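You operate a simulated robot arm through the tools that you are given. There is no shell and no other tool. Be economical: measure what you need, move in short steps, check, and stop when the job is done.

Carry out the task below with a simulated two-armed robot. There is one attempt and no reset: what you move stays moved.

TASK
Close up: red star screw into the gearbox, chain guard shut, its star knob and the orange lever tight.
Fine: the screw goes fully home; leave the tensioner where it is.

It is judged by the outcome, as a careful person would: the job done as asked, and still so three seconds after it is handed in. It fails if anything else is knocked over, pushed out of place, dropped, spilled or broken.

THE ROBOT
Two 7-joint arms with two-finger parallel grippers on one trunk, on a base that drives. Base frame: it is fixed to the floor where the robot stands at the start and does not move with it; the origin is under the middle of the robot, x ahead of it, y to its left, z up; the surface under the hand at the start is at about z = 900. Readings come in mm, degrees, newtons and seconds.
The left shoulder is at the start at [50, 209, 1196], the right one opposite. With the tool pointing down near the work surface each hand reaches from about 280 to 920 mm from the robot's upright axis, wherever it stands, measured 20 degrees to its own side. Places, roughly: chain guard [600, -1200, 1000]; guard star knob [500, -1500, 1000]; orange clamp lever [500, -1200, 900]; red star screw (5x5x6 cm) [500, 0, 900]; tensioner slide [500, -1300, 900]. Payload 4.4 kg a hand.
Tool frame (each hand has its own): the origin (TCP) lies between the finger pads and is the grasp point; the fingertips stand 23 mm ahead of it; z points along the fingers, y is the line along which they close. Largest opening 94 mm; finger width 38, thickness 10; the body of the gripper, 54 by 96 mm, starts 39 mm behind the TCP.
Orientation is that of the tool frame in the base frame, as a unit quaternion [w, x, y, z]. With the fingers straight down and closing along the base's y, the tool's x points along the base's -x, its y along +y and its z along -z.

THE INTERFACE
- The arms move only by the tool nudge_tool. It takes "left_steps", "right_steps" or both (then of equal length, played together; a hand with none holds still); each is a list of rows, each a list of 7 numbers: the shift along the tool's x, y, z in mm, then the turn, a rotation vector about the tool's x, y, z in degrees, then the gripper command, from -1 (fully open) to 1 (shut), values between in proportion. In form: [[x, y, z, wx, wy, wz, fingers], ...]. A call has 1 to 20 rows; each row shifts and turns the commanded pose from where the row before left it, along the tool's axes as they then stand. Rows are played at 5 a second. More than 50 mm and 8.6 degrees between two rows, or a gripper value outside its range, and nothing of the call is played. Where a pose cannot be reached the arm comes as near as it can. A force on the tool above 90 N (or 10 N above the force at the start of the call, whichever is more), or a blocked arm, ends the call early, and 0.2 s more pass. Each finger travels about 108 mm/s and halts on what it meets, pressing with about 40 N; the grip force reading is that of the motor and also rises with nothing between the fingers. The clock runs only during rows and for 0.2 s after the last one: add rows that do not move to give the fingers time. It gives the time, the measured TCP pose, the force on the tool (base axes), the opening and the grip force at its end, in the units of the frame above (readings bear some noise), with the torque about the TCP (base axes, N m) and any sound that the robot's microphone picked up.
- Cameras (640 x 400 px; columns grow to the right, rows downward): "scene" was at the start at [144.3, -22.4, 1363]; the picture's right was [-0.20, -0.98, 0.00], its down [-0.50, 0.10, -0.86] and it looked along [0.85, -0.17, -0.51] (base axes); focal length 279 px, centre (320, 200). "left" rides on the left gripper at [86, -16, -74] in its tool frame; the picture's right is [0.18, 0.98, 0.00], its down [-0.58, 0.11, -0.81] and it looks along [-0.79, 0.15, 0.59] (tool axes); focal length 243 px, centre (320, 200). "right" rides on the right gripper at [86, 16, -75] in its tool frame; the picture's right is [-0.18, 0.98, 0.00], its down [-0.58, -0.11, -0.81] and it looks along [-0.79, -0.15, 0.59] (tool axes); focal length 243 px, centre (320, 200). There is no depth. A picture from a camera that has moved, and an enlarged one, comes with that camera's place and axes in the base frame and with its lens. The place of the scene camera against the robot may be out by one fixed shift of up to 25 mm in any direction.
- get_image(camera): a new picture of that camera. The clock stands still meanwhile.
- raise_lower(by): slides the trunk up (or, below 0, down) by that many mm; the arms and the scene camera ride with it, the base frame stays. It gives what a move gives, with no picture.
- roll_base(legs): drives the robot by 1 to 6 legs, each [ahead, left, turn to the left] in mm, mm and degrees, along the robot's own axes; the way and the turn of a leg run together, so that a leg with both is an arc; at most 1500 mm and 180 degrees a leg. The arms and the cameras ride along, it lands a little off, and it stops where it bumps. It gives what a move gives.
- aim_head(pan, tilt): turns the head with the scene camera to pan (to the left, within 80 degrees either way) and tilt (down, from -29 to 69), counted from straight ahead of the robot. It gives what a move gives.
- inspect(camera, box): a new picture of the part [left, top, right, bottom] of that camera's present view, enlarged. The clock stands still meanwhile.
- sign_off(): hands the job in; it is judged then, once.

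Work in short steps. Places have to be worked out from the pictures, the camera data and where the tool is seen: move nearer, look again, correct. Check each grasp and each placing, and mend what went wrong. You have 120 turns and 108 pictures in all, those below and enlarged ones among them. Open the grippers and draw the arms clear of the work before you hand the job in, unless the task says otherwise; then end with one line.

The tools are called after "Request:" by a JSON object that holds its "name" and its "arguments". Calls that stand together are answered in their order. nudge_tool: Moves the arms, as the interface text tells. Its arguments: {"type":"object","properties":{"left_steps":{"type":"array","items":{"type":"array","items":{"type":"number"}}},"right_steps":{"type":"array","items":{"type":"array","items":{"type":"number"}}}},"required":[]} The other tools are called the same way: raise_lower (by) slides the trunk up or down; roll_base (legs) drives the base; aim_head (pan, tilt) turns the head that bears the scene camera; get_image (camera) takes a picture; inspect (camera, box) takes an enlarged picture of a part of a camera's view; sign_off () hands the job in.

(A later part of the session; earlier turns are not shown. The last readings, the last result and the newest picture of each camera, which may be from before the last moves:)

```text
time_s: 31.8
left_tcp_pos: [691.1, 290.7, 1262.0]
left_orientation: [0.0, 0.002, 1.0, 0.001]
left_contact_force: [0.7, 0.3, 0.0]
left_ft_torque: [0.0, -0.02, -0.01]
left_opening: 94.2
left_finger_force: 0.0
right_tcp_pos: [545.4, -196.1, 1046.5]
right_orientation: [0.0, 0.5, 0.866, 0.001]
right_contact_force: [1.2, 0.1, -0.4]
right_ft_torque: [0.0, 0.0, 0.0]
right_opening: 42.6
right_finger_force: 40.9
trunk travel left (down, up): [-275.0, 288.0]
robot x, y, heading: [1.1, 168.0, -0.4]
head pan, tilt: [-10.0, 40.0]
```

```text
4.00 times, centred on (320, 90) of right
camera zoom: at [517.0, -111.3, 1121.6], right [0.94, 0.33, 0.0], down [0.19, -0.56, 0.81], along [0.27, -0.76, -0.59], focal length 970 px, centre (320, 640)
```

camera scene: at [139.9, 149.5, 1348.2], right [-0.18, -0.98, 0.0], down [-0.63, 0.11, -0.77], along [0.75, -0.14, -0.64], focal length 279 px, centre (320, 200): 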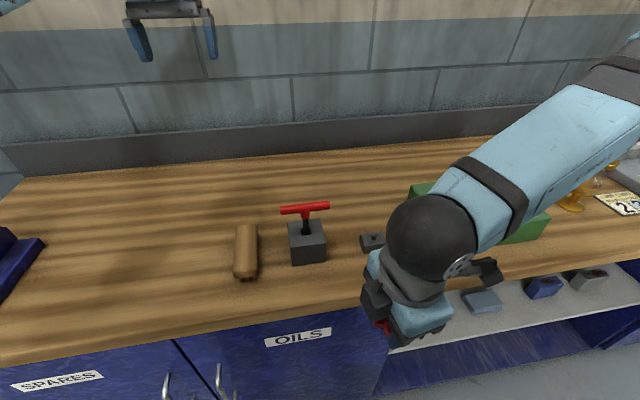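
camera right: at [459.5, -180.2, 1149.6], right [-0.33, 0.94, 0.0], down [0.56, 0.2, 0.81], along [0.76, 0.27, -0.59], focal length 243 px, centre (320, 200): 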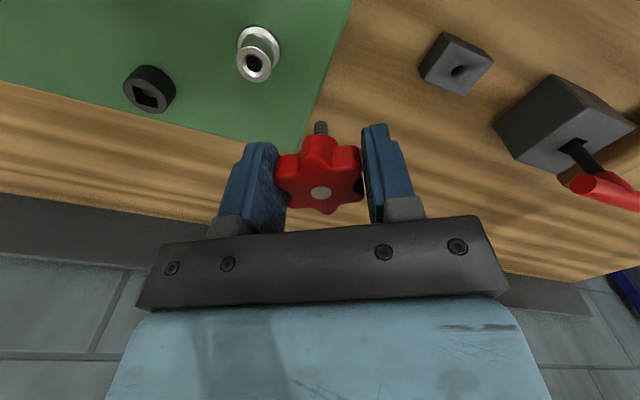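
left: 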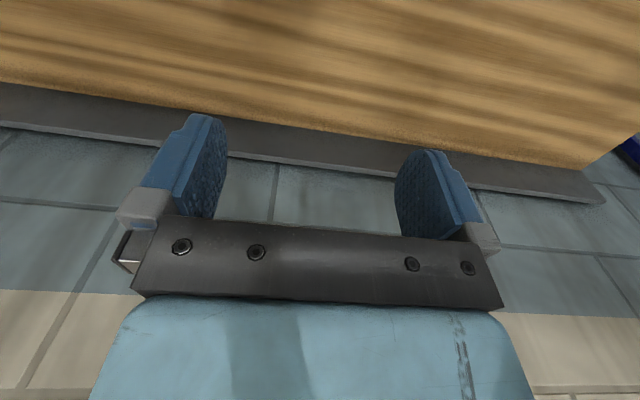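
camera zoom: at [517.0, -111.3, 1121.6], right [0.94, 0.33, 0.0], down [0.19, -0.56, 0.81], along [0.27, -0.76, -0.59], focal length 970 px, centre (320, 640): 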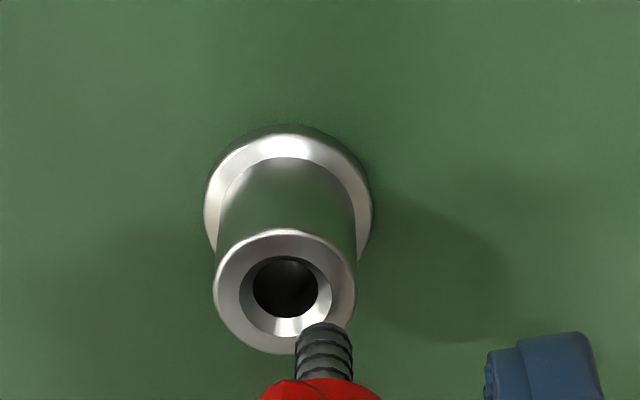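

Combining the two views: the hole is about 5.9 mm toward base -x from the screw axis, and only ~10 mm below the tip. I shift that much and turn back to -30°.

Request:
{"name": "nudge_tool", "arguments": {"right_steps": [[2.7, -5.3, 0, 0, 0, 0, 1], [0, 0, 0, 0, 0, -7.5, 1], [0, 0, 0, 0, 0, -7.5, 1], [0, 0, 0, 0, 0, -7.5, 1], [0, 0, 0, 0, 0, -7.5, 1], [0, 0, 0, 0, 0, -7.5, 1], [0, 0, 0, 0, 0, -7.5, 1], [0, 0, 0, 0, 0, -7.5, 1], [0, 0, 0, 0, 0, -7.5, 1], [0, 0, 0, 0, 0, -7.5, 1], [0, 0, 0, 0, 0, -7.5, 1], [0, 0, 0, 0, 0, -7.5, 1], [0, 0, 0, 0, 0, -7.5, 1], [0, 0, 0, 0, 0, 0, 1]]}}

Request:
{"name": "inspect", "arguments": {"camera": "right", "box": [240, 40, 400, 140]}}

Request:
{"name": "inspect", "arguments": {"camera": "scene", "box": [430, 170, 480, 220]}}

```text
time_s: 34.8
left_tcp_pos: [691.9, 289.7, 1263.4]
left_orientation: [0.0, 0.002, 1.0, 0.0]
left_contact_force: [-0.1, 0.2, 0.5]
left_ft_torque: [0.01, -0.02, 0.0]
left_opening: 93.8
left_finger_force: 0.0
right_tcp_pos: [539.8, -196.3, 1046.4]
right_orientation: [0.0, -0.26, 0.966, 0.0]
right_contact_force: [0.5, -0.4, -0.4]
right_ft_torque: [0.0, -0.03, -0.03]
right_opening: 42.7
right_finger_force: 40.7
trunk travel left (down, up): [-275.0, 288.0]
robot x, y, heading: [0.0, 169.1, -0.5]
head pan, tilt: [-10.0, 40.0]
```

```text
4.00 times, centred on (320, 90) of right
camera zoom: at [458.7, -223.3, 1122.0], right [-0.33, 0.94, 0.0], down [0.56, 0.2, 0.81], along [0.76, 0.27, -0.59], focal length 970 px, centre (320, 640)
```

zoom: 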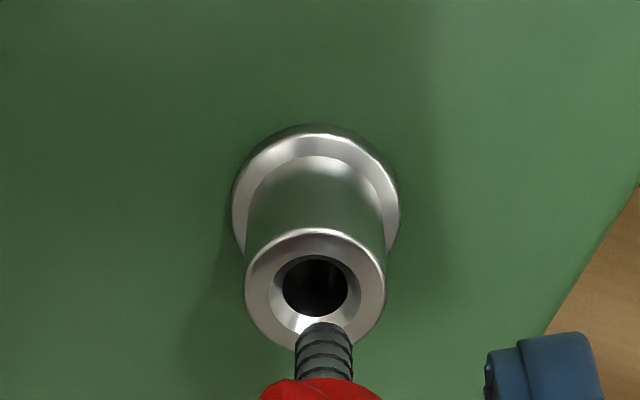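

```text
8.00 times, centred on (455, 195) of scene
camera zoom: at [139.9, 149.5, 1348.2], right [-0.18, -0.98, 0.0], down [-0.63, 0.11, -0.77], along [0.75, -0.14, -0.64], focal length 2229 px, centre (-760, 240)
```

zoom: 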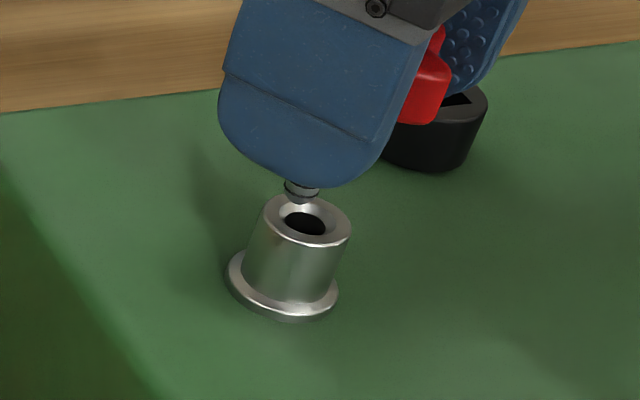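

Very close now: residual ~1.3 mm in tool -y. I correct, descend 6 mm and look again.

Request:
{"name": "nudge_tool", "arguments": {"right_steps": [[0.2, -1.3, 0, 0, 0, 0, 1], [0, 0, 3, 0, 0, 0, 1], [0, 0, 3, 0, 0, 0, 1], [0, 0, 0, 0, 0, 0, 1]]}}

Request:
{"name": "inspect", "arguments": {"camera": "right", "box": [270, 80, 370, 142]}}

Request:
{"name": "inspect", "arguments": {"camera": "scene", "box": [430, 170, 480, 220]}}

```text
time_s: 35.8
left_tcp_pos: [691.4, 290.9, 1262.4]
left_orientation: [0.0, 0.002, 1.0, 0.0]
left_contact_force: [0.1, -0.3, 0.5]
left_ft_torque: [-0.01, 0.01, 0.01]
left_opening: 93.9
left_finger_force: 0.1
right_tcp_pos: [540.7, -198.5, 1041.3]
right_orientation: [0.0, -0.26, 0.966, -0.001]
right_contact_force: [-0.2, -0.1, -1.3]
right_ft_torque: [-0.05, -0.02, 0.01]
right_opening: 42.6
right_finger_force: 40.1
trunk travel left (down, up): [-275.0, 288.0]
robot x, y, heading: [-2.5, 168.4, -0.5]
head pan, tilt: [-10.0, 40.0]
```

```text
6.40 times, centred on (320, 111) of right
camera zoom: at [458.7, -225.0, 1116.5], right [-0.33, 0.94, 0.0], down [0.56, 0.2, 0.81], along [0.76, 0.27, -0.59], focal length 1553 px, centre (320, 770)
```

zoom: 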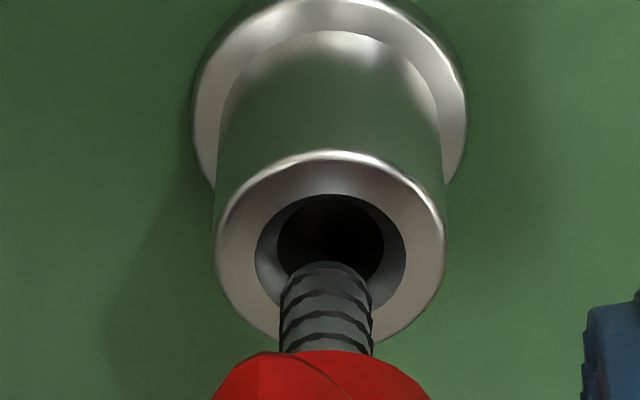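

```text
8.00 times, centred on (455, 195) of scene
camera zoom: at [139.8, 149.4, 1348.2], right [-0.18, -0.98, 0.0], down [-0.63, 0.11, -0.77], along [0.75, -0.14, -0.64], focal length 2229 px, centre (-760, 240)
```

zoom: 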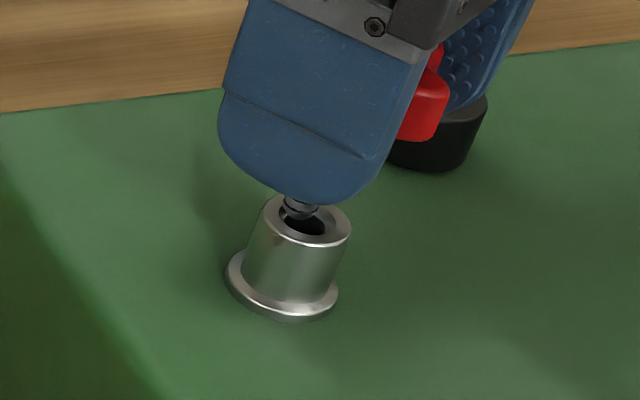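

Aligned within ~0.5 mm with ~4.5 mm gap left. I descend gently in 1 mm steps until the tip seats, watching force.

Request:
{"name": "nudge_tool", "arguments": {"right_steps": [[0, 0, 2, 0, 0, 0, 1], [0, 0, 1, 0, 0, 0, 1], [0, 0, 1, 0, 0, 0, 1], [0, 0, 1, 0, 0, 0, 1]]}}

Request:
{"name": "inspect", "arguments": {"camera": "right", "box": [270, 80, 370, 142]}}

Request:
{"name": "inspect", "arguments": {"camera": "scene", "box": [430, 170, 480, 220]}}

```text
time_s: 36.8
left_tcp_pos: [689.1, 290.2, 1263.1]
left_orientation: [0.001, 0.002, 1.0, 0.0]
left_contact_force: [-0.4, 0.7, -0.1]
left_ft_torque: [0.02, 0.02, 0.01]
left_opening: 94.2
left_finger_force: 0.1
right_tcp_pos: [538.7, -198.4, 1039.5]
right_orientation: [0.001, -0.259, 0.966, -0.002]
right_contact_force: [-8.6, -7.3, 16.8]
right_ft_torque: [-0.27, 0.26, -0.01]
right_opening: 42.8
right_finger_force: 39.8
trunk travel left (down, up): [-275.0, 288.0]
robot x, y, heading: [-4.1, 167.9, 0.0]
head pan, tilt: [-10.0, 40.0]
```

```text
6.40 times, centred on (320, 111) of right
camera zoom: at [456.9, -224.9, 1113.7], right [-0.33, 0.94, 0.0], down [0.55, 0.2, 0.81], along [0.76, 0.27, -0.59], focal length 1553 px, centre (320, 770)
```

zoom: 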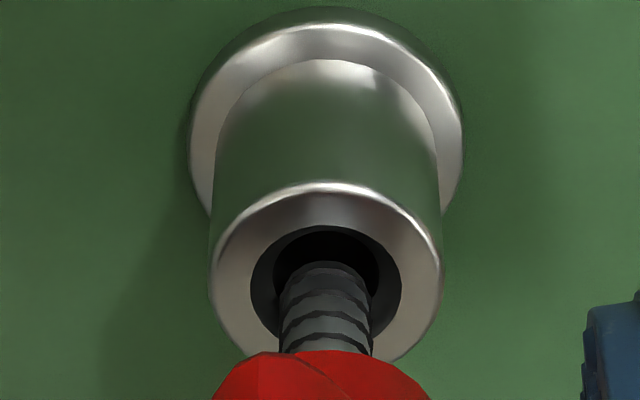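

```text
8.00 times, centred on (455, 195) of scene
camera zoom: at [137.2, 149.5, 1348.7], right [-0.18, -0.98, 0.0], down [-0.63, 0.11, -0.77], along [0.76, -0.14, -0.64], focal length 2229 px, centre (-760, 240)
```

zoom: 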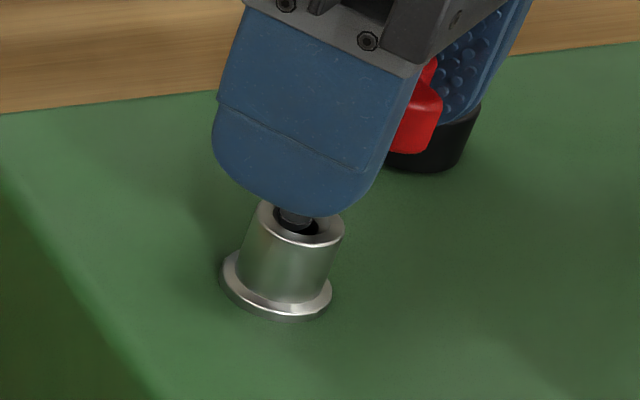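

Touched the chamfer with the side force pointing toward (-x,-y), i.e. tool +x; I ease 1.5 mm that way after lifting 1 mm, then press again.

Request:
{"name": "nudge_tool", "arguments": {"right_steps": [[0, 0, -2, 0, 0, 0, 1], [1.5, 0, 0, 0, 0, 0, 1], [0, 0, 1, 0, 0, 0, 1], [0, 0, 1, 0, 0, 0, 1]]}}

Request:
{"name": "inspect", "arguments": {"camera": "right", "box": [270, 80, 370, 142]}}

```text
time_s: 37.8
left_tcp_pos: [690.1, 289.8, 1262.7]
left_orientation: [0.0, 0.002, 1.0, 0.0]
left_contact_force: [-0.3, -0.1, -0.6]
left_ft_torque: [-0.04, 0.0, 0.03]
left_opening: 93.9
left_finger_force: 0.0
right_tcp_pos: [538.1, -198.7, 1034.9]
right_orientation: [0.001, -0.259, 0.966, 0.0]
right_contact_force: [-4.7, -2.0, -3.1]
right_ft_torque: [-0.11, 0.2, 0.0]
right_opening: 42.2
right_finger_force: 40.2
trunk travel left (down, up): [-275.0, 288.0]
robot x, y, heading: [1.4, 171.3, -0.0]
head pan, tilt: [-10.0, 40.0]
```

```text
6.40 times, centred on (320, 111) of right
camera zoom: at [456.7, -224.9, 1110.5], right [-0.33, 0.94, 0.0], down [0.56, 0.2, 0.81], along [0.76, 0.27, -0.59], focal length 1553 px, centre (320, 770)
```

zoom: 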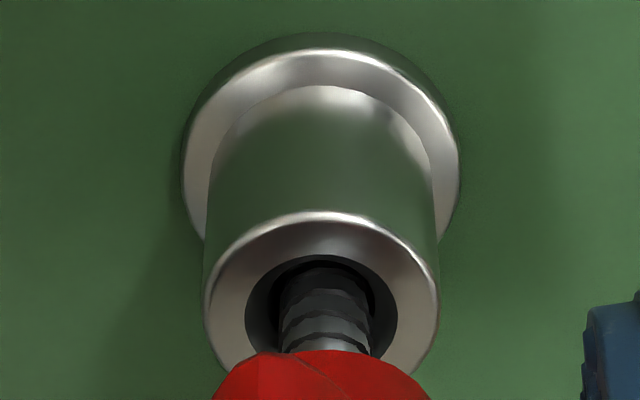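

The tip has dropped into the bore. I ease another 0.8 mm in tool x and lower until the thread starts.

Request:
{"name": "nudge_tool", "arguments": {"right_steps": [[0.8, 0, 0, 0, 0, 0, 1], [0, 0, 1, 0, 0, 0, 1], [0, 0, 1, 0, 0, 0, 1], [0, 0, 1, 0, 0, 0, 1]]}}

```text
time_s: 38.8
left_tcp_pos: [691.0, 290.0, 1263.0]
left_orientation: [0.0, 0.002, 1.0, -0.001]
left_contact_force: [0.0, -1.2, -0.2]
left_ft_torque: [0.01, -0.01, 0.01]
left_opening: 94.0
left_finger_force: 0.1
right_tcp_pos: [537.7, -197.0, 1032.9]
right_orientation: [0.001, -0.26, 0.966, -0.001]
right_contact_force: [-2.2, 1.2, 0.8]
right_ft_torque: [0.05, 0.07, -0.02]
right_opening: 42.9
right_finger_force: 39.7
trunk travel left (down, up): [-275.0, 288.0]
robot x, y, heading: [-2.1, 172.8, -0.4]
head pan, tilt: [-10.0, 40.0]
```

No vertical load yet; I go down further in 1 mm steps.

Request:
{"name": "nudge_tool", "arguments": {"right_steps": [[0.3, 0, 1, 0, 0, 0, 1], [0, 0, 1, 0, 0, 0, 1], [0, 0, 1, 0, 0, 0, 1], [0, 0, 1, 0, 0, 0, 1]]}}

Request:
{"name": "inspect", "arguments": {"camera": "right", "box": [240, 60, 400, 220]}}

```text
time_s: 39.8
left_tcp_pos: [691.9, 290.3, 1261.3]
left_orientation: [0.001, 0.003, 1.0, 0.001]
left_contact_force: [0.7, -0.1, -1.1]
left_ft_torque: [-0.03, 0.01, -0.01]
left_opening: 93.8
left_finger_force: 0.0
right_tcp_pos: [537.9, -197.9, 1028.5]
right_orientation: [-0.001, -0.26, 0.966, -0.001]
right_contact_force: [0.8, 0.5, -1.3]
right_ft_torque: [0.03, 0.01, 0.02]
right_opening: 42.6
right_finger_force: 39.9
trunk travel left (down, up): [-275.0, 288.0]
robot x, y, heading: [1.8, 167.7, -0.1]
head pan, tilt: [-10.0, 40.0]
```

```text
2.50 times, centred on (320, 140) of right
camera zoom: at [456.3, -225.5, 1103.5], right [-0.33, 0.94, 0.0], down [0.56, 0.2, 0.81], along [0.76, 0.27, -0.59], focal length 606 px, centre (320, 350)
```

zoom: 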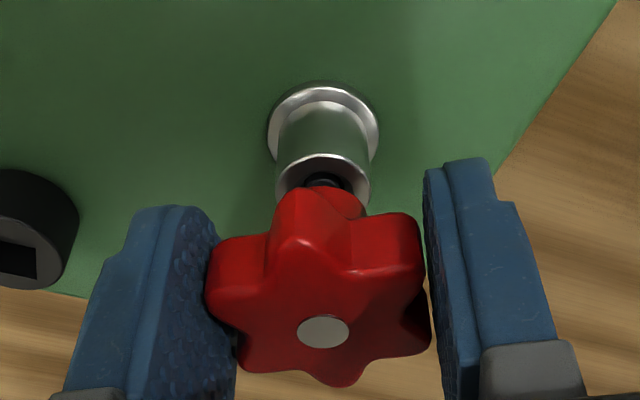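

Well centred. Continue lowering to find the thread.

Request:
{"name": "nudge_tool", "arguments": {"right_steps": [[0, 0, 1, 0, 0, 0, 1], [0, 0, 1, 0, 0, 0, 1], [0, 0, 1, 0, 0, 0, 1], [0, 0, 1, 0, 0, 0, 1], [0, 0, 1, 0, 0, 0, 1], [0, 0, 1, 0, 0, 0, 1]]}}

```text
time_s: 41.2
left_tcp_pos: [689.5, 289.9, 1262.6]
left_orientation: [0.001, 0.002, 1.0, 0.0]
left_contact_force: [-0.3, 0.4, -0.4]
left_ft_torque: [0.01, 0.0, -0.02]
left_opening: 94.4
left_finger_force: 0.0
right_tcp_pos: [536.8, -197.4, 1023.5]
right_orientation: [0.001, -0.259, 0.966, -0.001]
right_contact_force: [-0.5, -2.7, 9.6]
right_ft_torque: [0.25, 0.41, 0.0]
right_opening: 42.7
right_finger_force: 39.8
trunk travel left (down, up): [-275.0, 288.0]
robot x, y, heading: [1.2, 169.2, -0.2]
head pan, tilt: [-10.0, 40.0]
```

Thread contact (≈10 N up). I turn clockwise 64° with a light downward feed and read the result.

Request:
{"name": "nudge_tool", "arguments": {"right_steps": [[0, 0, 0.5, 0, 0, 8, 1], [0, 0, 0, 0, 0, 8, 1], [0, 0, 0.2, 0, 0, 8, 1], [0, 0, 0, 0, 0, 8, 1], [0, 0, 0.2, 0, 0, 8, 1], [0, 0, 0, 0, 0, 8, 1], [0, 0, 0.2, 0, 0, 8, 1], [0, 0, 0, 0, 0, 8, 1]]}}

Request:
{"name": "get_image", "arguments": {"camera": "right"}}

```text
time_s: 43.0
left_tcp_pos: [689.0, 293.5, 1262.7]
left_orientation: [0.0, 0.002, 1.0, -0.002]
left_contact_force: [-0.7, 0.6, -1.1]
left_ft_torque: [0.01, 0.02, 0.05]
left_opening: 93.9
left_finger_force: 0.1
right_tcp_pos: [538.4, -193.8, 1023.9]
right_orientation: [0.002, 0.292, 0.956, -0.001]
right_contact_force: [-6.9, 26.0, 0.8]
right_ft_torque: [0.7, 0.12, 0.04]
right_opening: 42.6
right_finger_force: 40.1
trunk travel left (down, up): [-275.0, 288.0]
robot x, y, heading: [3.1, 170.5, -0.2]
head pan, tilt: [-10.0, 40.0]
```

```text
65 pictures are left
camera right: at [475.9, -131.4, 1097.9], right [0.7, 0.71, 0.0], down [0.42, -0.41, 0.81], along [0.58, -0.57, -0.59], focal length 243 px, centre (320, 200)
```

right: 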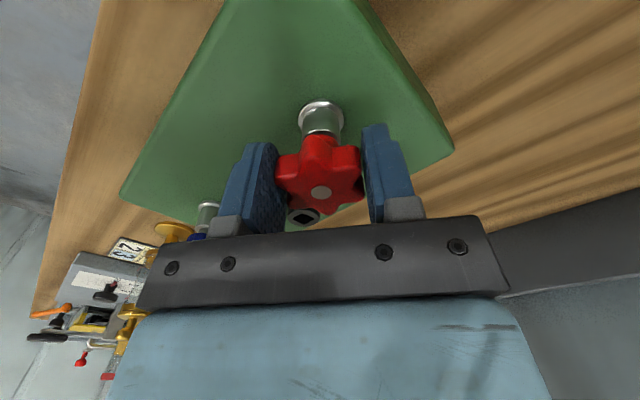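

Side load built up (+26 N in y) because the axis of the screw is slightly off the tool axis. I relieve by shifting about 2 mm toward +y and read again.

Request:
{"name": "nudge_tool", "arguments": {"right_steps": [[0.7, 0.7, 0, 0, 0, 0, 1], [0.8, 0.7, 0, 0, 0, 0, 1], [0, 0, 0, 0, 0, 0, 1]]}}

Request:
{"name": "inspect", "arguments": {"camera": "right", "box": [240, 60, 400, 220]}}

```text
time_s: 43.8
left_tcp_pos: [691.4, 292.6, 1261.7]
left_orientation: [0.0, 0.003, 1.0, -0.002]
left_contact_force: [0.4, -0.3, 0.1]
left_ft_torque: [0.0, 0.01, 0.0]
left_opening: 93.9
left_finger_force: 0.1
right_tcp_pos: [537.1, -193.4, 1023.4]
right_orientation: [0.002, 0.293, 0.956, -0.001]
right_contact_force: [-1.5, 17.3, 1.2]
right_ft_torque: [0.23, -0.08, 0.03]
right_opening: 42.5
right_finger_force: 40.1
trunk travel left (down, up): [-275.0, 288.0]
robot x, y, heading: [-2.1, 166.9, -0.3]
head pan, tilt: [-10.0, 40.0]
```

```text
2.50 times, centred on (320, 140) of right
camera zoom: at [476.0, -131.5, 1097.8], right [0.7, 0.71, 0.0], down [0.42, -0.41, 0.81], along [0.58, -0.57, -0.59], focal length 606 px, centre (320, 350)
```

zoom: 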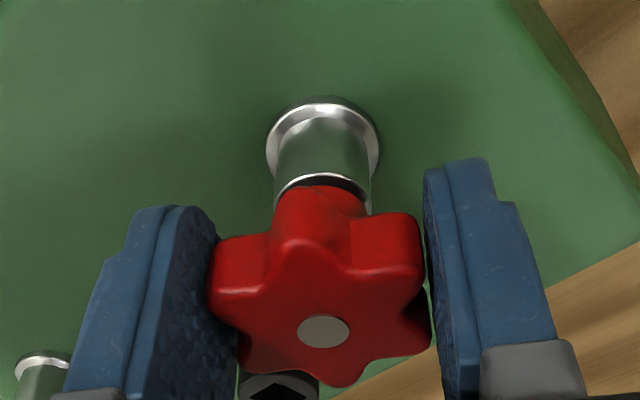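

Load drops but stays; releasing and re-gripping will relax it. I open the fingers to see where the screw rests.

Request:
{"name": "nudge_tool", "arguments": {"right_steps": [[0, 0, 0, 0, 0, 0, -0.3], [0, 0, 0, 0, 0, 0, -0.3], [0, 0, 0, 0, 0, 0, -0.3]]}}

Request:
{"name": "inspect", "arguments": {"camera": "right", "box": [240, 60, 400, 220]}}

Request:
{"name": "inspect", "arguments": {"camera": "scene", "box": [420, 150, 500, 230]}}

```text
time_s: 44.6
left_tcp_pos: [690.6, 290.2, 1262.3]
left_orientation: [0.0, 0.002, 1.0, 0.0]
left_contact_force: [0.0, 0.2, 0.0]
left_ft_torque: [-0.04, 0.0, 0.0]
left_opening: 94.0
left_finger_force: 0.2
right_tcp_pos: [537.1, -197.3, 1021.8]
right_orientation: [0.001, 0.292, 0.956, 0.0]
right_contact_force: [-0.4, 0.0, 0.3]
right_ft_torque: [0.02, 0.03, -0.01]
right_opening: 61.3
right_finger_force: 0.1
trunk travel left (down, up): [-275.0, 288.0]
robot x, y, heading: [1.3, 165.8, -0.4]
head pan, tilt: [-10.0, 40.0]
```

```text
2.50 times, centred on (320, 140) of right
camera zoom: at [475.9, -133.4, 1096.9], right [0.7, 0.71, 0.0], down [0.42, -0.42, 0.81], along [0.57, -0.57, -0.59], focal length 606 px, centre (320, 350)
```

zoom: 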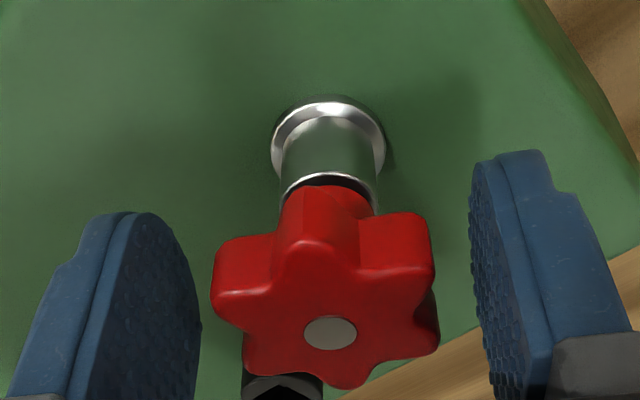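

```text
5.00 times, centred on (460, 190) of scene
camera zoom: at [139.8, 149.1, 1348.2], right [-0.18, -0.98, 0.0], down [-0.63, 0.11, -0.77], along [0.75, -0.14, -0.64], focal length 1393 px, centre (-380, 250)
```

zoom: 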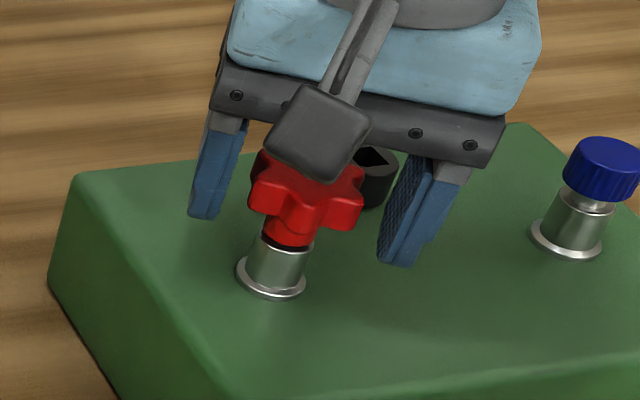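

The screw stands upright in the port by itself. I shift +2 mm in tool y to centre, and rotate the open hand back 60° to regrasp (checking centring from this second yaw).

Request:
{"name": "nudge_tool", "arguments": {"right_steps": [[0, 2, 0, 0, 0, 0, -0.4], [0, 0, 0, 0, 0, -7.5, -0.4], [0, 0, 0, 0, 0, -7.5, -0.4], [0, 0, 0, 0, 0, -7.5, -0.4], [0, 0, 0, 0, 0, -7.5, -0.4], [0, 0, 0, 0, 0, -7.5, -0.4], [0, 0, 0, 0, 0, -7.5, -0.4], [0, 0, 0, 0, 0, -7.5, -0.4], [0, 0, 0, 0, 0, -7.5, -0.4], [0, 0, 0, 0, 0, 0, -0.4]]}}

Request:
{"name": "inspect", "arguments": {"camera": "right", "box": [240, 60, 400, 220]}}

```text
time_s: 46.8
left_tcp_pos: [690.3, 289.6, 1262.1]
left_orientation: [0.0, 0.003, 1.0, -0.001]
left_contact_force: [0.9, -0.9, -1.0]
left_ft_torque: [0.0, -0.04, 0.0]
left_opening: 94.0
left_finger_force: 0.1
right_tcp_pos: [539.3, -193.7, 1022.3]
right_orientation: [0.001, -0.226, 0.974, 0.0]
right_contact_force: [-0.3, 0.1, -0.4]
right_ft_torque: [-0.01, 0.02, -0.02]
right_opening: 65.7
right_finger_force: 0.0
trunk travel left (down, up): [-275.0, 288.0]
robot x, y, heading: [2.3, 172.2, -0.2]
head pan, tilt: [-10.0, 40.0]
```

```text
2.50 times, centred on (320, 140) of right
camera zoom: at [455.3, -216.1, 1097.2], right [-0.27, 0.96, 0.0], down [0.57, 0.16, 0.81], along [0.78, 0.22, -0.59], focal length 606 px, centre (320, 350)
```

zoom: 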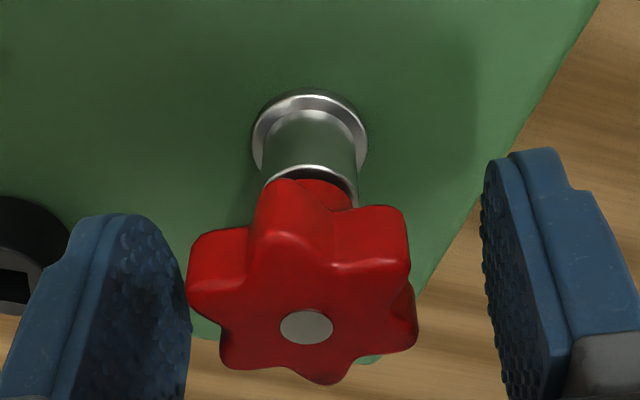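

The knob lies about 2.7 mm toward tool -y, -0.9 in x. I centre on it, grip and read the force.

Request:
{"name": "nudge_tool", "arguments": {"right_steps": [[-0.9, -2.7, 0, 0, 0, 0, -0.4], [0, 0, 0, 0, 0, 0, -0.4], [0, 0, 0, 0, 0, 0, 1], [0, 0, 0, 0, 0, 0, 1], [0, 0, 0, 0, 0, 0, 1]]}}

Request:
{"name": "inspect", "arguments": {"camera": "right", "box": [240, 60, 400, 220]}}

```text
time_s: 48.0
left_tcp_pos: [690.6, 290.1, 1262.9]
left_orientation: [0.0, 0.002, 1.0, 0.0]
left_contact_force: [0.4, -0.2, -0.6]
left_ft_torque: [0.0, -0.02, -0.01]
left_opening: 93.7
left_finger_force: 0.1
right_tcp_pos: [540.0, -196.7, 1023.3]
right_orientation: [0.0, -0.227, 0.974, 0.001]
right_contact_force: [-3.6, 3.5, -0.3]
right_ft_torque: [0.19, 0.12, -0.01]
right_opening: 42.5
right_finger_force: 39.9
trunk travel left (down, up): [-275.0, 288.0]
robot x, y, heading: [-4.5, 171.1, -0.2]
head pan, tilt: [-10.0, 40.0]
```

```text
2.50 times, centred on (320, 140) of right
camera zoom: at [456.5, -218.2, 1097.4], right [-0.27, 0.96, 0.0], down [0.57, 0.16, 0.81], along [0.78, 0.21, -0.59], focal length 606 px, centre (320, 350)
```

zoom: 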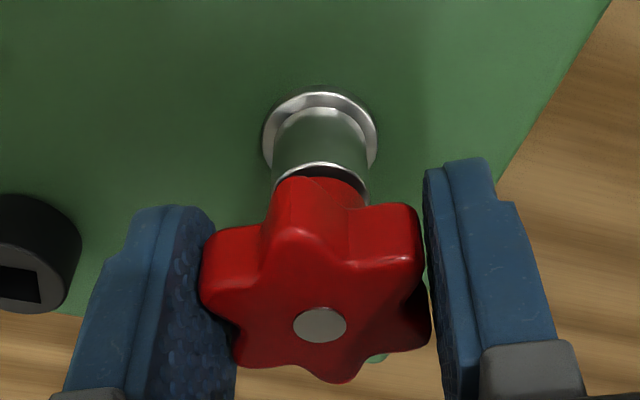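

Grip is now nearly load-free and centred. I turn clockwise 96° with a light press.

Request:
{"name": "nudge_tool", "arguments": {"right_steps": [[0, 0, 0.6, 0, 0, 8, 1], [0, 0, 0.1, 0, 0, 8, 1], [0, 0, 0.1, 0, 0, 8, 1], [0, 0, 0.1, 0, 0, 8, 1], [0, 0, 0.1, 0, 0, 8, 1], [0, 0, 0.1, 0, 0, 8, 1], [0, 0, 0.1, 0, 0, 8, 1], [0, 0, 0.1, 0, 0, 8, 1], [0, 0, 0.1, 0, 0, 8, 1], [0, 0, 0.1, 0, 0, 8, 1], [0, 0, 0.1, 0, 0, 8, 1], [0, 0, 0.1, 0, 0, 8, 1]]}}

Request:
{"name": "inspect", "arguments": {"camera": "right", "box": [240, 60, 400, 220]}}

```text
time_s: 50.6
left_tcp_pos: [690.6, 290.2, 1263.4]
left_orientation: [0.001, 0.003, 1.0, 0.001]
left_contact_force: [1.0, -0.6, -0.6]
left_ft_torque: [-0.02, -0.02, 0.03]
left_opening: 93.8
left_finger_force: 0.1
right_tcp_pos: [540.4, -197.5, 1021.8]
right_orientation: [0.001, 0.575, 0.818, 0.001]
right_contact_force: [-7.4, -2.3, 3.6]
right_ft_torque: [-0.44, 0.28, -0.01]
right_opening: 42.5
right_finger_force: 39.9
trunk travel left (down, up): [-275.0, 288.0]
robot x, y, heading: [-1.2, 171.7, -0.1]
head pan, tilt: [-10.0, 40.0]
```

```text
2.50 times, centred on (320, 140) of right
camera zoom: at [527.0, -108.5, 1096.1], right [0.99, 0.16, 0.0], down [0.09, -0.58, 0.81], along [0.13, -0.8, -0.59], focal length 606 px, centre (320, 350)
```

zoom: 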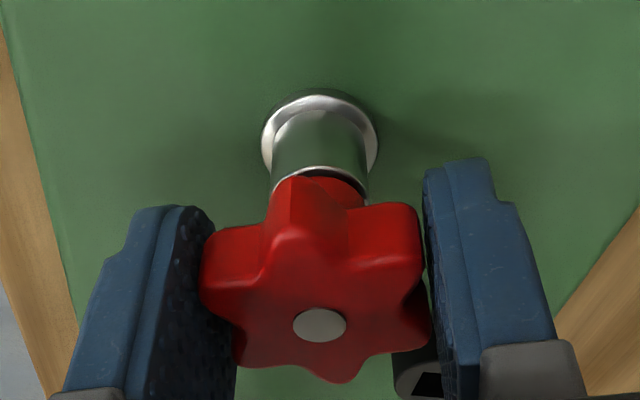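

Turning smoothly. I keep turning in shorter chunks (to notice a wrist limit), easing 0.5 mm sideways.

Request:
{"name": "nudge_tool", "arguments": {"right_steps": [[0, -0.5, 0.1, 0, 0, 8, 1], [0, 0, 0.1, 0, 0, 8, 1], [0, 0, 0.1, 0, 0, 8, 1], [0, 0, 0.1, 0, 0, 8, 1], [0, 0, 0.1, 0, 0, 8, 1], [0, 0, 0.1, 0, 0, 8, 1], [0, 0, 0.1, 0, 0, 8, 1]]}}

Request:
{"name": "get_image", "arguments": {"camera": "scene"}}

```text
time_s: 52.2
left_tcp_pos: [689.7, 289.8, 1262.8]
left_orientation: [0.0, 0.002, 1.0, 0.001]
left_contact_force: [-1.0, -0.2, -0.1]
left_ft_torque: [0.01, -0.02, 0.01]
left_opening: 93.9
left_finger_force: 0.0
right_tcp_pos: [540.1, -197.5, 1020.8]
right_orientation: [0.001, 0.892, 0.453, 0.001]
right_contact_force: [-5.9, -0.3, 3.5]
right_ft_torque: [-0.18, 0.4, 0.01]
right_opening: 42.6
right_finger_force: 39.3
trunk travel left (down, up): [-275.0, 288.0]
robot x, y, heading: [0.1, 168.1, -0.3]
head pan, tilt: [-10.0, 40.0]
```

```text
58 pictures are left
camera scene: at [138.7, 149.7, 1348.3], right [-0.18, -0.98, 0.0], down [-0.63, 0.11, -0.77], along [0.75, -0.14, -0.64], focal length 279 px, centre (320, 200)
```

scene: 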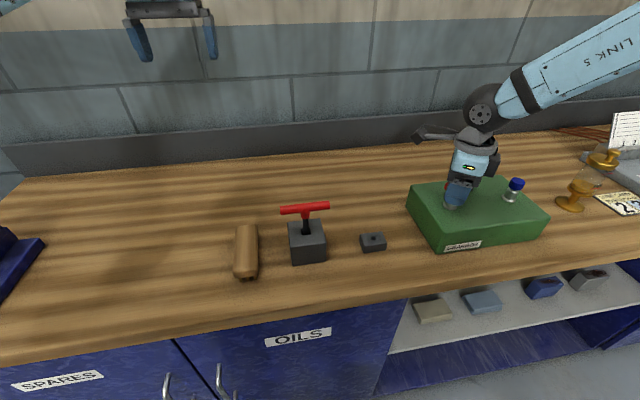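

Descending steadily with low forces, yaw now ≈+126°. I continue clockwise.

Request:
{"name": "nudge_tool", "arguments": {"right_steps": [[0, 0, 0.1, 0, 0, 8, 1], [0, 0, 0.1, 0, 0, 8, 1], [0, 0, 0.1, 0, 0, 8, 1], [0, 0, 0.1, 0, 0, 8, 1], [0, 0, 0.1, 0, 0, 8, 1], [0, 0, 0.1, 0, 0, 8, 1]]}}

```text
time_s: 53.6
left_tcp_pos: [690.7, 290.9, 1262.8]
left_orientation: [0.001, 0.003, 1.0, 0.0]
left_contact_force: [0.2, 0.8, 0.2]
left_ft_torque: [0.03, -0.04, -0.02]
left_opening: 94.1
left_finger_force: 0.1
right_tcp_pos: [538.6, -197.0, 1019.1]
right_orientation: [0.0, 0.999, 0.051, 0.001]
right_contact_force: [-7.2, -1.1, 5.6]
right_ft_torque: [-0.01, 0.12, 0.01]
right_opening: 42.7
right_finger_force: 40.1
trunk travel left (down, up): [-275.0, 288.0]
robot x, y, heading: [0.1, 169.7, -0.4]
head pan, tilt: [-10.0, 40.0]
```

Yaw ≈174°, still smooth. A further 40°.

Request:
{"name": "nudge_tool", "arguments": {"right_steps": [[-0.5, 0, 0.1, 0, 0, 8, 1], [0, 0, 0.1, 0, 0, 8, 1], [0, 0, 0.1, 0, 0, 8, 1], [0, 0, 0.1, 0, 0, 8, 1], [0, 0, 0.1, 0, 0, 8, 1]]}}

Request:
{"name": "inspect", "arguments": {"camera": "right", "box": [240, 60, 400, 220]}}

```text
time_s: 54.8
left_tcp_pos: [690.2, 290.0, 1263.7]
left_orientation: [0.001, 0.001, 1.0, 0.0]
left_contact_force: [1.0, 0.0, 0.5]
left_ft_torque: [-0.03, -0.01, -0.02]
left_opening: 93.9
left_finger_force: 0.1
right_tcp_pos: [540.3, -195.9, 1020.5]
right_orientation: [0.0, 0.956, -0.293, 0.003]
right_contact_force: [-6.7, -5.7, 10.0]
right_ft_torque: [-0.29, 0.23, 0.01]
right_opening: 42.6
right_finger_force: 40.2
trunk travel left (down, up): [-275.0, 288.0]
robot x, y, heading: [1.0, 171.9, 0.3]
head pan, tilt: [-10.0, 40.0]
```

```text
2.50 times, centred on (320, 140) of right
camera zoom: at [603.1, -256.6, 1094.8], right [-0.7, -0.71, 0.0], down [-0.42, 0.42, 0.8], along [-0.57, 0.57, -0.59], focal length 606 px, centre (320, 350)
```

zoom: 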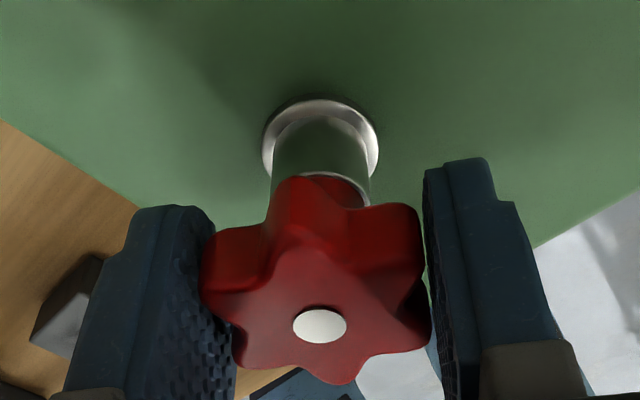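

The upward force grew to 10 N, so the thread is engaged and my feed exceeds its pitch. I go on turning with almost no feed.

Request:
{"name": "nudge_tool", "arguments": {"right_steps": [[0, 0, 0, 0, 0, 8, 1], [0, 0, 0, 0, 0, 8, 1], [0, 0, 0, 0, 0, 8, 1], [0, 0, 0, 0, 0, 8, 1]]}}

Request:
{"name": "inspect", "arguments": {"camera": "scene", "box": [420, 150, 500, 230]}}

```text
time_s: 55.8
left_tcp_pos: [690.3, 291.1, 1262.4]
left_orientation: [0.0, 0.003, 1.0, 0.001]
left_contact_force: [0.4, 0.0, 0.5]
left_ft_torque: [0.02, 0.0, 0.02]
left_opening: 93.9
left_finger_force: 0.1
right_tcp_pos: [539.8, -198.1, 1018.5]
right_orientation: [-0.001, 0.838, -0.545, 0.002]
right_contact_force: [-3.6, -1.5, 8.0]
right_ft_torque: [-0.3, 0.07, -0.01]
right_opening: 42.8
right_finger_force: 40.6
trunk travel left (down, up): [-275.0, 288.0]
robot x, y, heading: [-2.6, 167.2, 0.1]
head pan, tilt: [-10.0, 40.0]
```

```text
5.00 times, centred on (460, 190) of scene
camera zoom: at [138.7, 150.0, 1348.3], right [-0.18, -0.98, 0.0], down [-0.63, 0.11, -0.77], along [0.75, -0.14, -0.64], focal length 1393 px, centre (-380, 250)
```

zoom: 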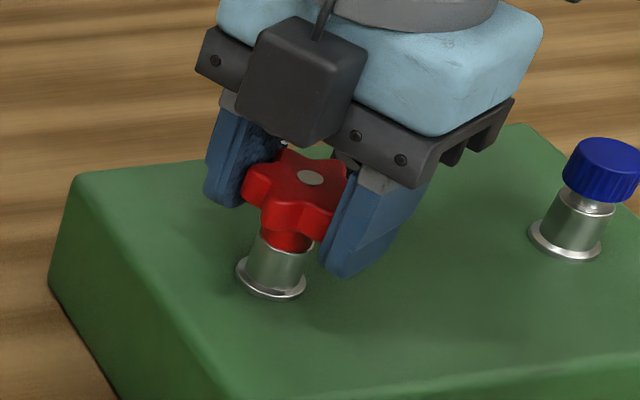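

The collar is nearly on the rim. I keep turning, watching for a rise in torque about z.

Request:
{"name": "nudge_tool", "arguments": {"right_steps": [[0, 0, 0, 0, 0, 8, 1], [0, 0, 0.1, 0, 0, 8, 1], [0, 0, 0, 0, 0, 8, 1], [0, 0, 0.1, 0, 0, 8, 1]]}}

Request:
{"name": "inspect", "arguments": {"camera": "right", "box": [280, 80, 360, 150]}}

```text
time_s: 56.8
left_tcp_pos: [690.7, 289.8, 1262.8]
left_orientation: [-0.001, 0.003, 1.0, 0.0]
left_contact_force: [0.4, -0.3, 0.0]
left_ft_torque: [-0.04, -0.01, -0.02]
left_opening: 93.9
left_finger_force: 0.0
right_tcp_pos: [539.9, -198.0, 1019.4]
right_orientation: [0.001, -0.655, 0.756, 0.0]
right_contact_force: [0.3, -0.1, 4.0]
right_ft_torque: [-0.07, 0.22, 0.53]
right_opening: 42.4
right_finger_force: 40.0
trunk travel left (down, up): [-275.0, 288.0]
robot x, y, heading: [-0.4, 165.8, -0.2]
head pan, tilt: [-10.0, 40.0]
```

```text
5.71 times, centred on (320, 115) of right
camera zoom: at [512.6, -279.3, 1094.2], right [-0.95, 0.32, 0.0], down [0.19, 0.56, 0.81], along [0.26, 0.76, -0.59], focal length 1386 px, centre (320, 686)
```

zoom: 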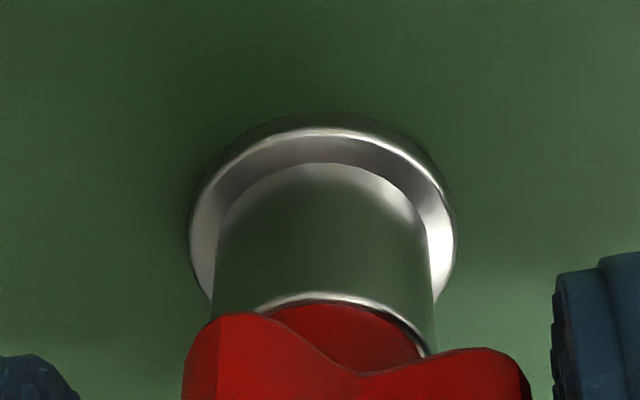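

Torque about z jumped to 0.53 N m – the screw is seating. I tighten a few more degrees.

Request:
{"name": "nudge_tool", "arguments": {"right_steps": [[0, 0, 0, 0, 0, 4, 1], [0, 0, 0, 0, 0, 4, 1]]}}

```text
time_s: 57.4
left_tcp_pos: [691.1, 290.3, 1262.9]
left_orientation: [0.0, 0.002, 1.0, 0.0]
left_contact_force: [-0.9, 0.2, -0.8]
left_ft_torque: [-0.03, 0.03, 0.02]
left_opening: 94.0
left_finger_force: 0.1
right_tcp_pos: [540.4, -196.9, 1020.2]
right_orientation: [0.001, -0.602, 0.798, -0.001]
right_contact_force: [-1.8, -0.7, 7.3]
right_ft_torque: [0.0, -0.01, 0.9]
right_opening: 41.9
right_finger_force: 39.4
trunk travel left (down, up): [-275.0, 288.0]
robot x, y, heading: [3.6, 171.0, -0.5]
head pan, tilt: [-10.0, 40.0]
```

Torque 0.9 N m and rising. A little more to be firmly home.

Request:
{"name": "nudge_tool", "arguments": {"right_steps": [[0, 0, 0, 0, 0, 4, 1], [0, 0, 0, 0, 0, 4, 1], [0, 0, 0, 0, 0, 4, 1]]}}

Request:
{"name": "inspect", "arguments": {"camera": "right", "box": [240, 60, 400, 220]}}

Request:
{"name": "inspect", "arguments": {"camera": "scene", "box": [430, 170, 480, 220]}}

```text
time_s: 58.2
left_tcp_pos: [691.0, 290.5, 1261.6]
left_orientation: [0.0, 0.002, 1.0, -0.001]
left_contact_force: [0.0, -0.3, 0.2]
left_ft_torque: [0.02, 0.0, -0.05]
left_opening: 94.1
left_finger_force: 0.1
right_tcp_pos: [539.9, -196.6, 1018.6]
right_orientation: [0.0, -0.515, 0.857, -0.001]
right_contact_force: [0.3, 0.2, 7.2]
right_ft_torque: [-0.02, 0.21, 0.84]
right_opening: 42.7
right_finger_force: 39.7
trunk travel left (down, up): [-275.0, 288.0]
robot x, y, heading: [2.6, 166.4, -0.6]
head pan, tilt: [-10.0, 40.0]
```

```text
2.50 times, centred on (320, 140) of right
camera zoom: at [486.0, -263.6, 1093.0], right [-0.78, 0.62, 0.0], down [0.37, 0.46, 0.81], along [0.5, 0.63, -0.59], focal length 606 px, centre (320, 350)
```

zoom: 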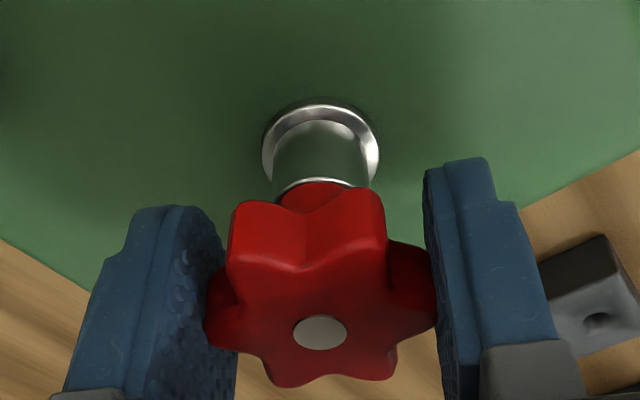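

```text
8.00 times, centred on (455, 195) of scene
camera zoom: at [139.3, 149.9, 1348.3], right [-0.18, -0.98, 0.0], down [-0.63, 0.11, -0.77], along [0.75, -0.14, -0.64], focal length 2229 px, centre (-760, 240)
```

zoom: 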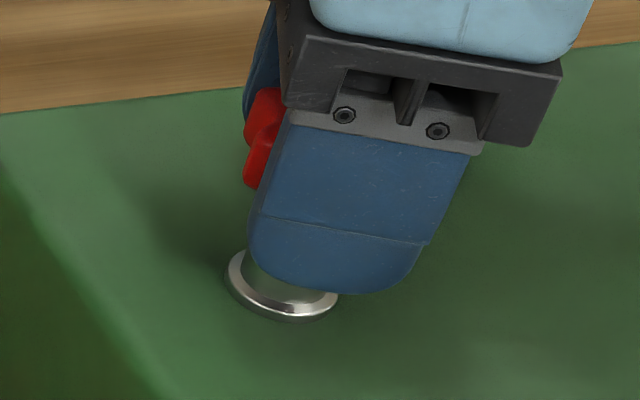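

The fingers slipped round the knob at ~0.9 N m, so it is tight against something. I release, lift off and check whether the collar sits on the rim.

Request:
{"name": "nudge_tool", "arguments": {"right_steps": [[0, 0, 0, 0, 0, 0, -0.4], [0, 0, 0, 0, 0, 0, -0.4], [0, 0, -20, 0, 0, 0, -0.4], [0, 0, -30, 0, 0, 0, -0.4], [0, 0, -30, 0, 0, 0, -0.4], [0, 0, 0, 0, 0, 0, -0.4]]}}

Request:
{"name": "inspect", "arguments": {"camera": "right", "box": [240, 0, 400, 140]}}

Request:
{"name": "inspect", "arguments": {"camera": "scene", "box": [430, 170, 480, 220]}}

```text
time_s: 59.6
left_tcp_pos: [692.3, 290.1, 1262.4]
left_orientation: [0.001, 0.003, 1.0, 0.0]
left_contact_force: [-1.7, 0.8, -0.1]
left_ft_torque: [-0.02, 0.01, 0.0]
left_opening: 93.7
left_finger_force: 0.0
right_tcp_pos: [540.7, -197.9, 1096.2]
right_orientation: [0.0, -0.516, 0.857, 0.0]
right_contact_force: [0.0, 0.1, -0.2]
right_ft_torque: [0.01, -0.01, -0.03]
right_opening: 65.9
right_finger_force: 0.1
trunk travel left (down, up): [-275.0, 288.0]
robot x, y, heading: [2.7, 167.1, -0.4]
head pan, tilt: [-10.0, 40.0]
```

```text
2.86 times, centred on (320, 70) of right
camera zoom: at [486.6, -264.1, 1171.9], right [-0.78, 0.62, 0.0], down [0.37, 0.46, 0.81], along [0.5, 0.63, -0.59], focal length 693 px, centre (320, 571)
```

zoom: 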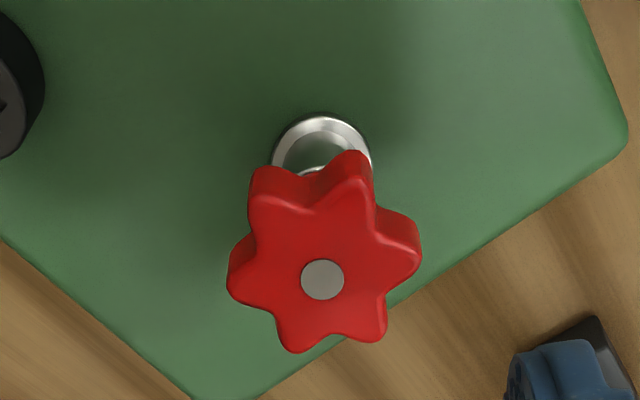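

```text
8.00 times, centred on (455, 195) of scene
camera zoom: at [140.4, 149.3, 1348.1], right [-0.18, -0.98, 0.0], down [-0.63, 0.11, -0.77], along [0.75, -0.14, -0.64], focal length 2229 px, centre (-760, 240)
```

zoom: 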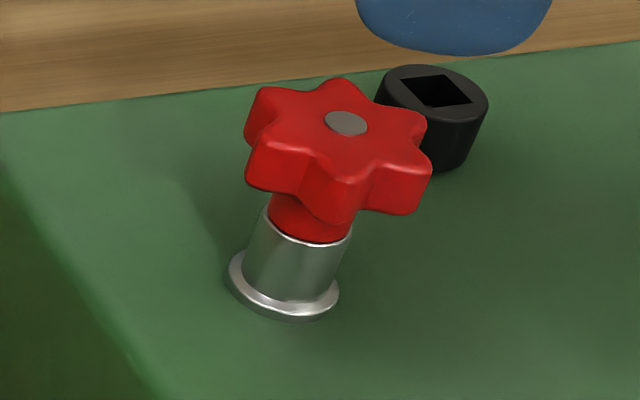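

The collar sits on the port's rim: screw fully home and upright. I now raise the hand and unwind the wrist back toward yaw 0 (−296°).

Request:
{"name": "nudge_tool", "arguments": {"right_steps": [[0, 0, -8, 0, 0, -8, -0.4], [0, 0, -8, 0, 0, -8, -0.4], [0, 0, -8, 0, 0, -8, -0.4], [0, 0, -8, 0, 0, -8, -0.4], [0, 0, -8, 0, 0, -8, -0.4], [0, 0, -8, 0, 0, -8, -0.4], [0, 0, -8, 0, 0, -8, -0.4], [0, 0, -8, 0, 0, -8, -0.4], [0, 0, -8, 0, 0, -8, -0.4], [0, 0, -8, 0, 0, -8, -0.4], [0, 0, -8, 0, 0, -8, -0.4], [0, 0, -8, 0, 0, -8, -0.4], [0, 0, 0, 0, 0, -8, -0.4], [0, 0, 0, 0, 0, -8, -0.4], [0, 0, 0, 0, 0, -8, -0.4], [0, 0, 0, 0, 0, -8, -0.4], [0, 0, 0, 0, 0, -8, -0.4], [0, 0, 0, 0, 0, -8, -0.4], [0, 0, 0, 0, 0, -8, -0.4]]}}

Request:
{"name": "nudge_tool", "arguments": {"right_steps": [[0, 0, 0, 0, 0, -8, -0.4], [0, 0, 0, 0, 0, -8, -0.4], [0, 0, 0, 0, 0, -8, -0.4], [0, 0, 0, 0, 0, -8, -0.4], [0, 0, 0, 0, 0, -8, -0.4], [0, 0, 0, 0, 0, -8, -0.4], [0, 0, 0, 0, 0, -8, -0.4], [0, 0, 0, 0, 0, -8, -0.4], [0, 0, 0, 0, 0, -8, -0.4], [0, 0, 0, 0, 0, -8, -0.4], [0, 0, 0, 0, 0, -8, -0.4], [0, 0, 0, 0, 0, -8, -0.4], [0, 0, 0, 0, 0, -8, -0.4], [0, 0, 0, 0, 0, -8, -0.4], [0, 0, 0, 0, 0, -8, -0.4], [0, 0, 0, 0, 0, -8, -0.4], [0, 0, 0, 0, 0, -8, -0.4], [0, 0, 0, 0, 0, -8, -0.4]]}}

Request:
{"name": "aim_head", "arguments": {"pan": -65, "tilt": 30}}

Request:
{"name": "get_image", "arguments": {"camera": "scene"}}

```text
time_s: 63.6
left_tcp_pos: [691.2, 290.8, 1262.2]
left_orientation: [0.0, 0.002, 1.0, 0.0]
left_contact_force: [-0.3, 0.0, 0.0]
left_ft_torque: [0.0, -0.05, -0.01]
left_opening: 94.0
left_finger_force: 0.2
right_tcp_pos: [539.8, -196.1, 1193.8]
right_orientation: [0.0, 0.956, 0.294, 0.0]
right_contact_force: [-0.5, -0.7, 0.3]
right_ft_torque: [-0.01, 0.0, 0.0]
right_opening: 66.0
right_finger_force: 0.1
trunk travel left (down, up): [-275.0, 288.0]
robot x, y, heading: [-2.8, 169.1, -0.3]
head pan, tilt: [-10.0, 40.0]
```

```text
time_s: 67.4
left_tcp_pos: [690.5, 290.1, 1261.8]
left_orientation: [0.0, 0.003, 1.0, 0.0]
left_contact_force: [0.4, -0.3, 0.9]
left_ft_torque: [0.0, -0.03, 0.03]
left_opening: 94.1
left_finger_force: 0.1
right_tcp_pos: [539.6, -196.7, 1194.0]
right_orientation: [0.001, 0.016, 1.0, 0.001]
right_contact_force: [0.2, 1.0, -0.2]
right_ft_torque: [0.02, -0.01, -0.01]
right_opening: 65.9
right_finger_force: 0.0
trunk travel left (down, up): [-275.0, 288.0]
robot x, y, heading: [2.6, 169.9, -0.2]
head pan, tilt: [-10.0, 40.0]
```

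```text
time_s: 68.6
left_tcp_pos: [690.5, 290.3, 1260.9]
left_orientation: [0.001, 0.003, 1.0, 0.0]
left_contact_force: [-0.5, 0.0, -0.1]
left_ft_torque: [-0.01, 0.02, -0.03]
left_opening: 93.9
left_finger_force: 0.1
right_tcp_pos: [539.8, -196.2, 1194.2]
right_orientation: [0.001, 0.017, 1.0, 0.0]
right_contact_force: [1.1, 0.4, -0.7]
right_ft_torque: [0.03, -0.02, 0.01]
right_opening: 65.9
right_finger_force: 0.0
trunk travel left (down, up): [-275.0, 288.0]
robot x, y, heading: [3.2, 170.8, -0.3]
head pan, tilt: [-65.0, 30.0]
```

```text
50 pictures are left
camera scene: at [94.1, 82.5, 1363.5], right [-0.91, -0.42, 0.0], down [-0.21, 0.45, -0.87], along [0.36, -0.79, -0.5], focal length 279 px, centre (320, 200)
```

scene: 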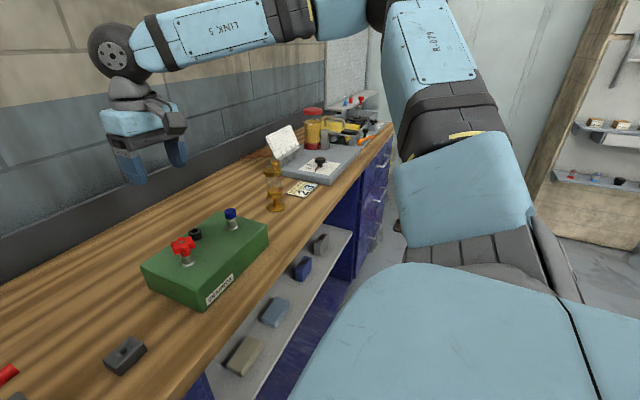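

Screw is done. I lift the right hand higher and pull it back a little, then drive right in stages along the bench.

Request:
{"name": "nudge_tool", "arguments": {"right_steps": [[25, 0, -25, 0, 0, 0, -1], [25, 0, -25, 0, 0, 0, -1], [25, 0, -20, 0, 0, 0, -1], [25, -20, -10, 0, 0, 0, -1], [10, -30, -5, 0, 0, 0, -1]]}}

Request:
{"name": "roll_base", "arguments": {"legs": [[0, -700, 0]]}}

Request:
{"name": "aim_head", "arguments": {"pan": -45, "tilt": 30}}

Request:
{"name": "get_image", "arguments": {"camera": "scene"}}

```text
time_s: 69.8
left_tcp_pos: [691.8, 288.5, 1261.7]
left_orientation: [0.001, 0.002, 1.0, 0.001]
left_contact_force: [0.3, -0.1, 0.9]
left_ft_torque: [0.02, 0.01, 0.02]
left_opening: 94.0
left_finger_force: 0.1
right_tcp_pos: [427.5, -244.6, 1276.0]
right_orientation: [0.001, 0.017, 1.0, 0.001]
right_contact_force: [-0.4, -1.0, -0.7]
right_ft_torque: [0.02, 0.0, -0.01]
right_opening: 93.9
right_finger_force: 0.0
trunk travel left (down, up): [-275.0, 288.0]
robot x, y, heading: [0.9, 172.9, -0.1]
head pan, tilt: [-65.0, 30.0]
```

```text
time_s: 76.5
left_tcp_pos: [689.9, -411.4, 1262.3]
left_orientation: [0.0, -0.001, 1.0, 0.0]
left_contact_force: [-0.4, 0.0, 0.0]
left_ft_torque: [0.02, 0.01, -0.03]
left_opening: 93.9
left_finger_force: 0.0
right_tcp_pos: [428.6, -946.3, 1278.1]
right_orientation: [0.001, 0.014, 1.0, -0.001]
right_contact_force: [-0.3, 0.4, -0.4]
right_ft_torque: [0.01, 0.03, 0.0]
right_opening: 94.0
right_finger_force: 0.0
trunk travel left (down, up): [-275.0, 288.0]
robot x, y, heading: [-0.9, -533.0, -0.2]
head pan, tilt: [-65.0, 30.0]
```

```text
time_s: 77.3
left_tcp_pos: [689.2, -411.8, 1261.3]
left_orientation: [0.0, -0.002, 1.0, 0.0]
left_contact_force: [-0.4, 0.0, 0.6]
left_ft_torque: [-0.02, -0.01, 0.03]
left_opening: 93.9
left_finger_force: 0.0
right_tcp_pos: [429.3, -945.1, 1277.4]
right_orientation: [0.001, 0.014, 1.0, 0.0]
right_contact_force: [0.4, 0.1, -0.4]
right_ft_torque: [0.01, 0.01, 0.0]
right_opening: 94.0
right_finger_force: 0.1
trunk travel left (down, up): [-275.0, 288.0]
robot x, y, heading: [1.5, -534.8, 0.3]
head pan, tilt: [-45.0, 30.0]
```

```text
49 pictures are left
camera scene: at [119.2, -604.5, 1363.5], right [-0.71, -0.71, 0.0], down [-0.35, 0.35, -0.87], along [0.61, -0.61, -0.5], focal length 279 px, centre (320, 200)
```

scene: 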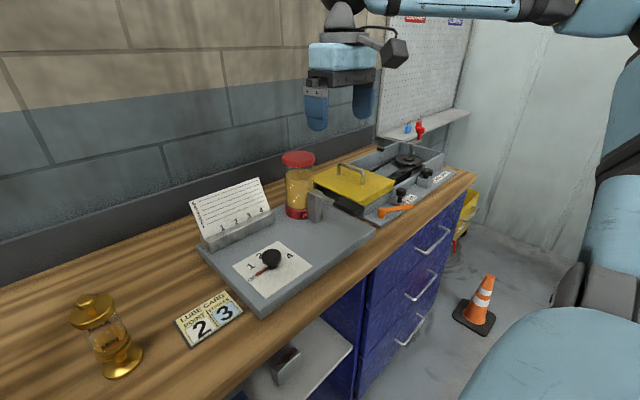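

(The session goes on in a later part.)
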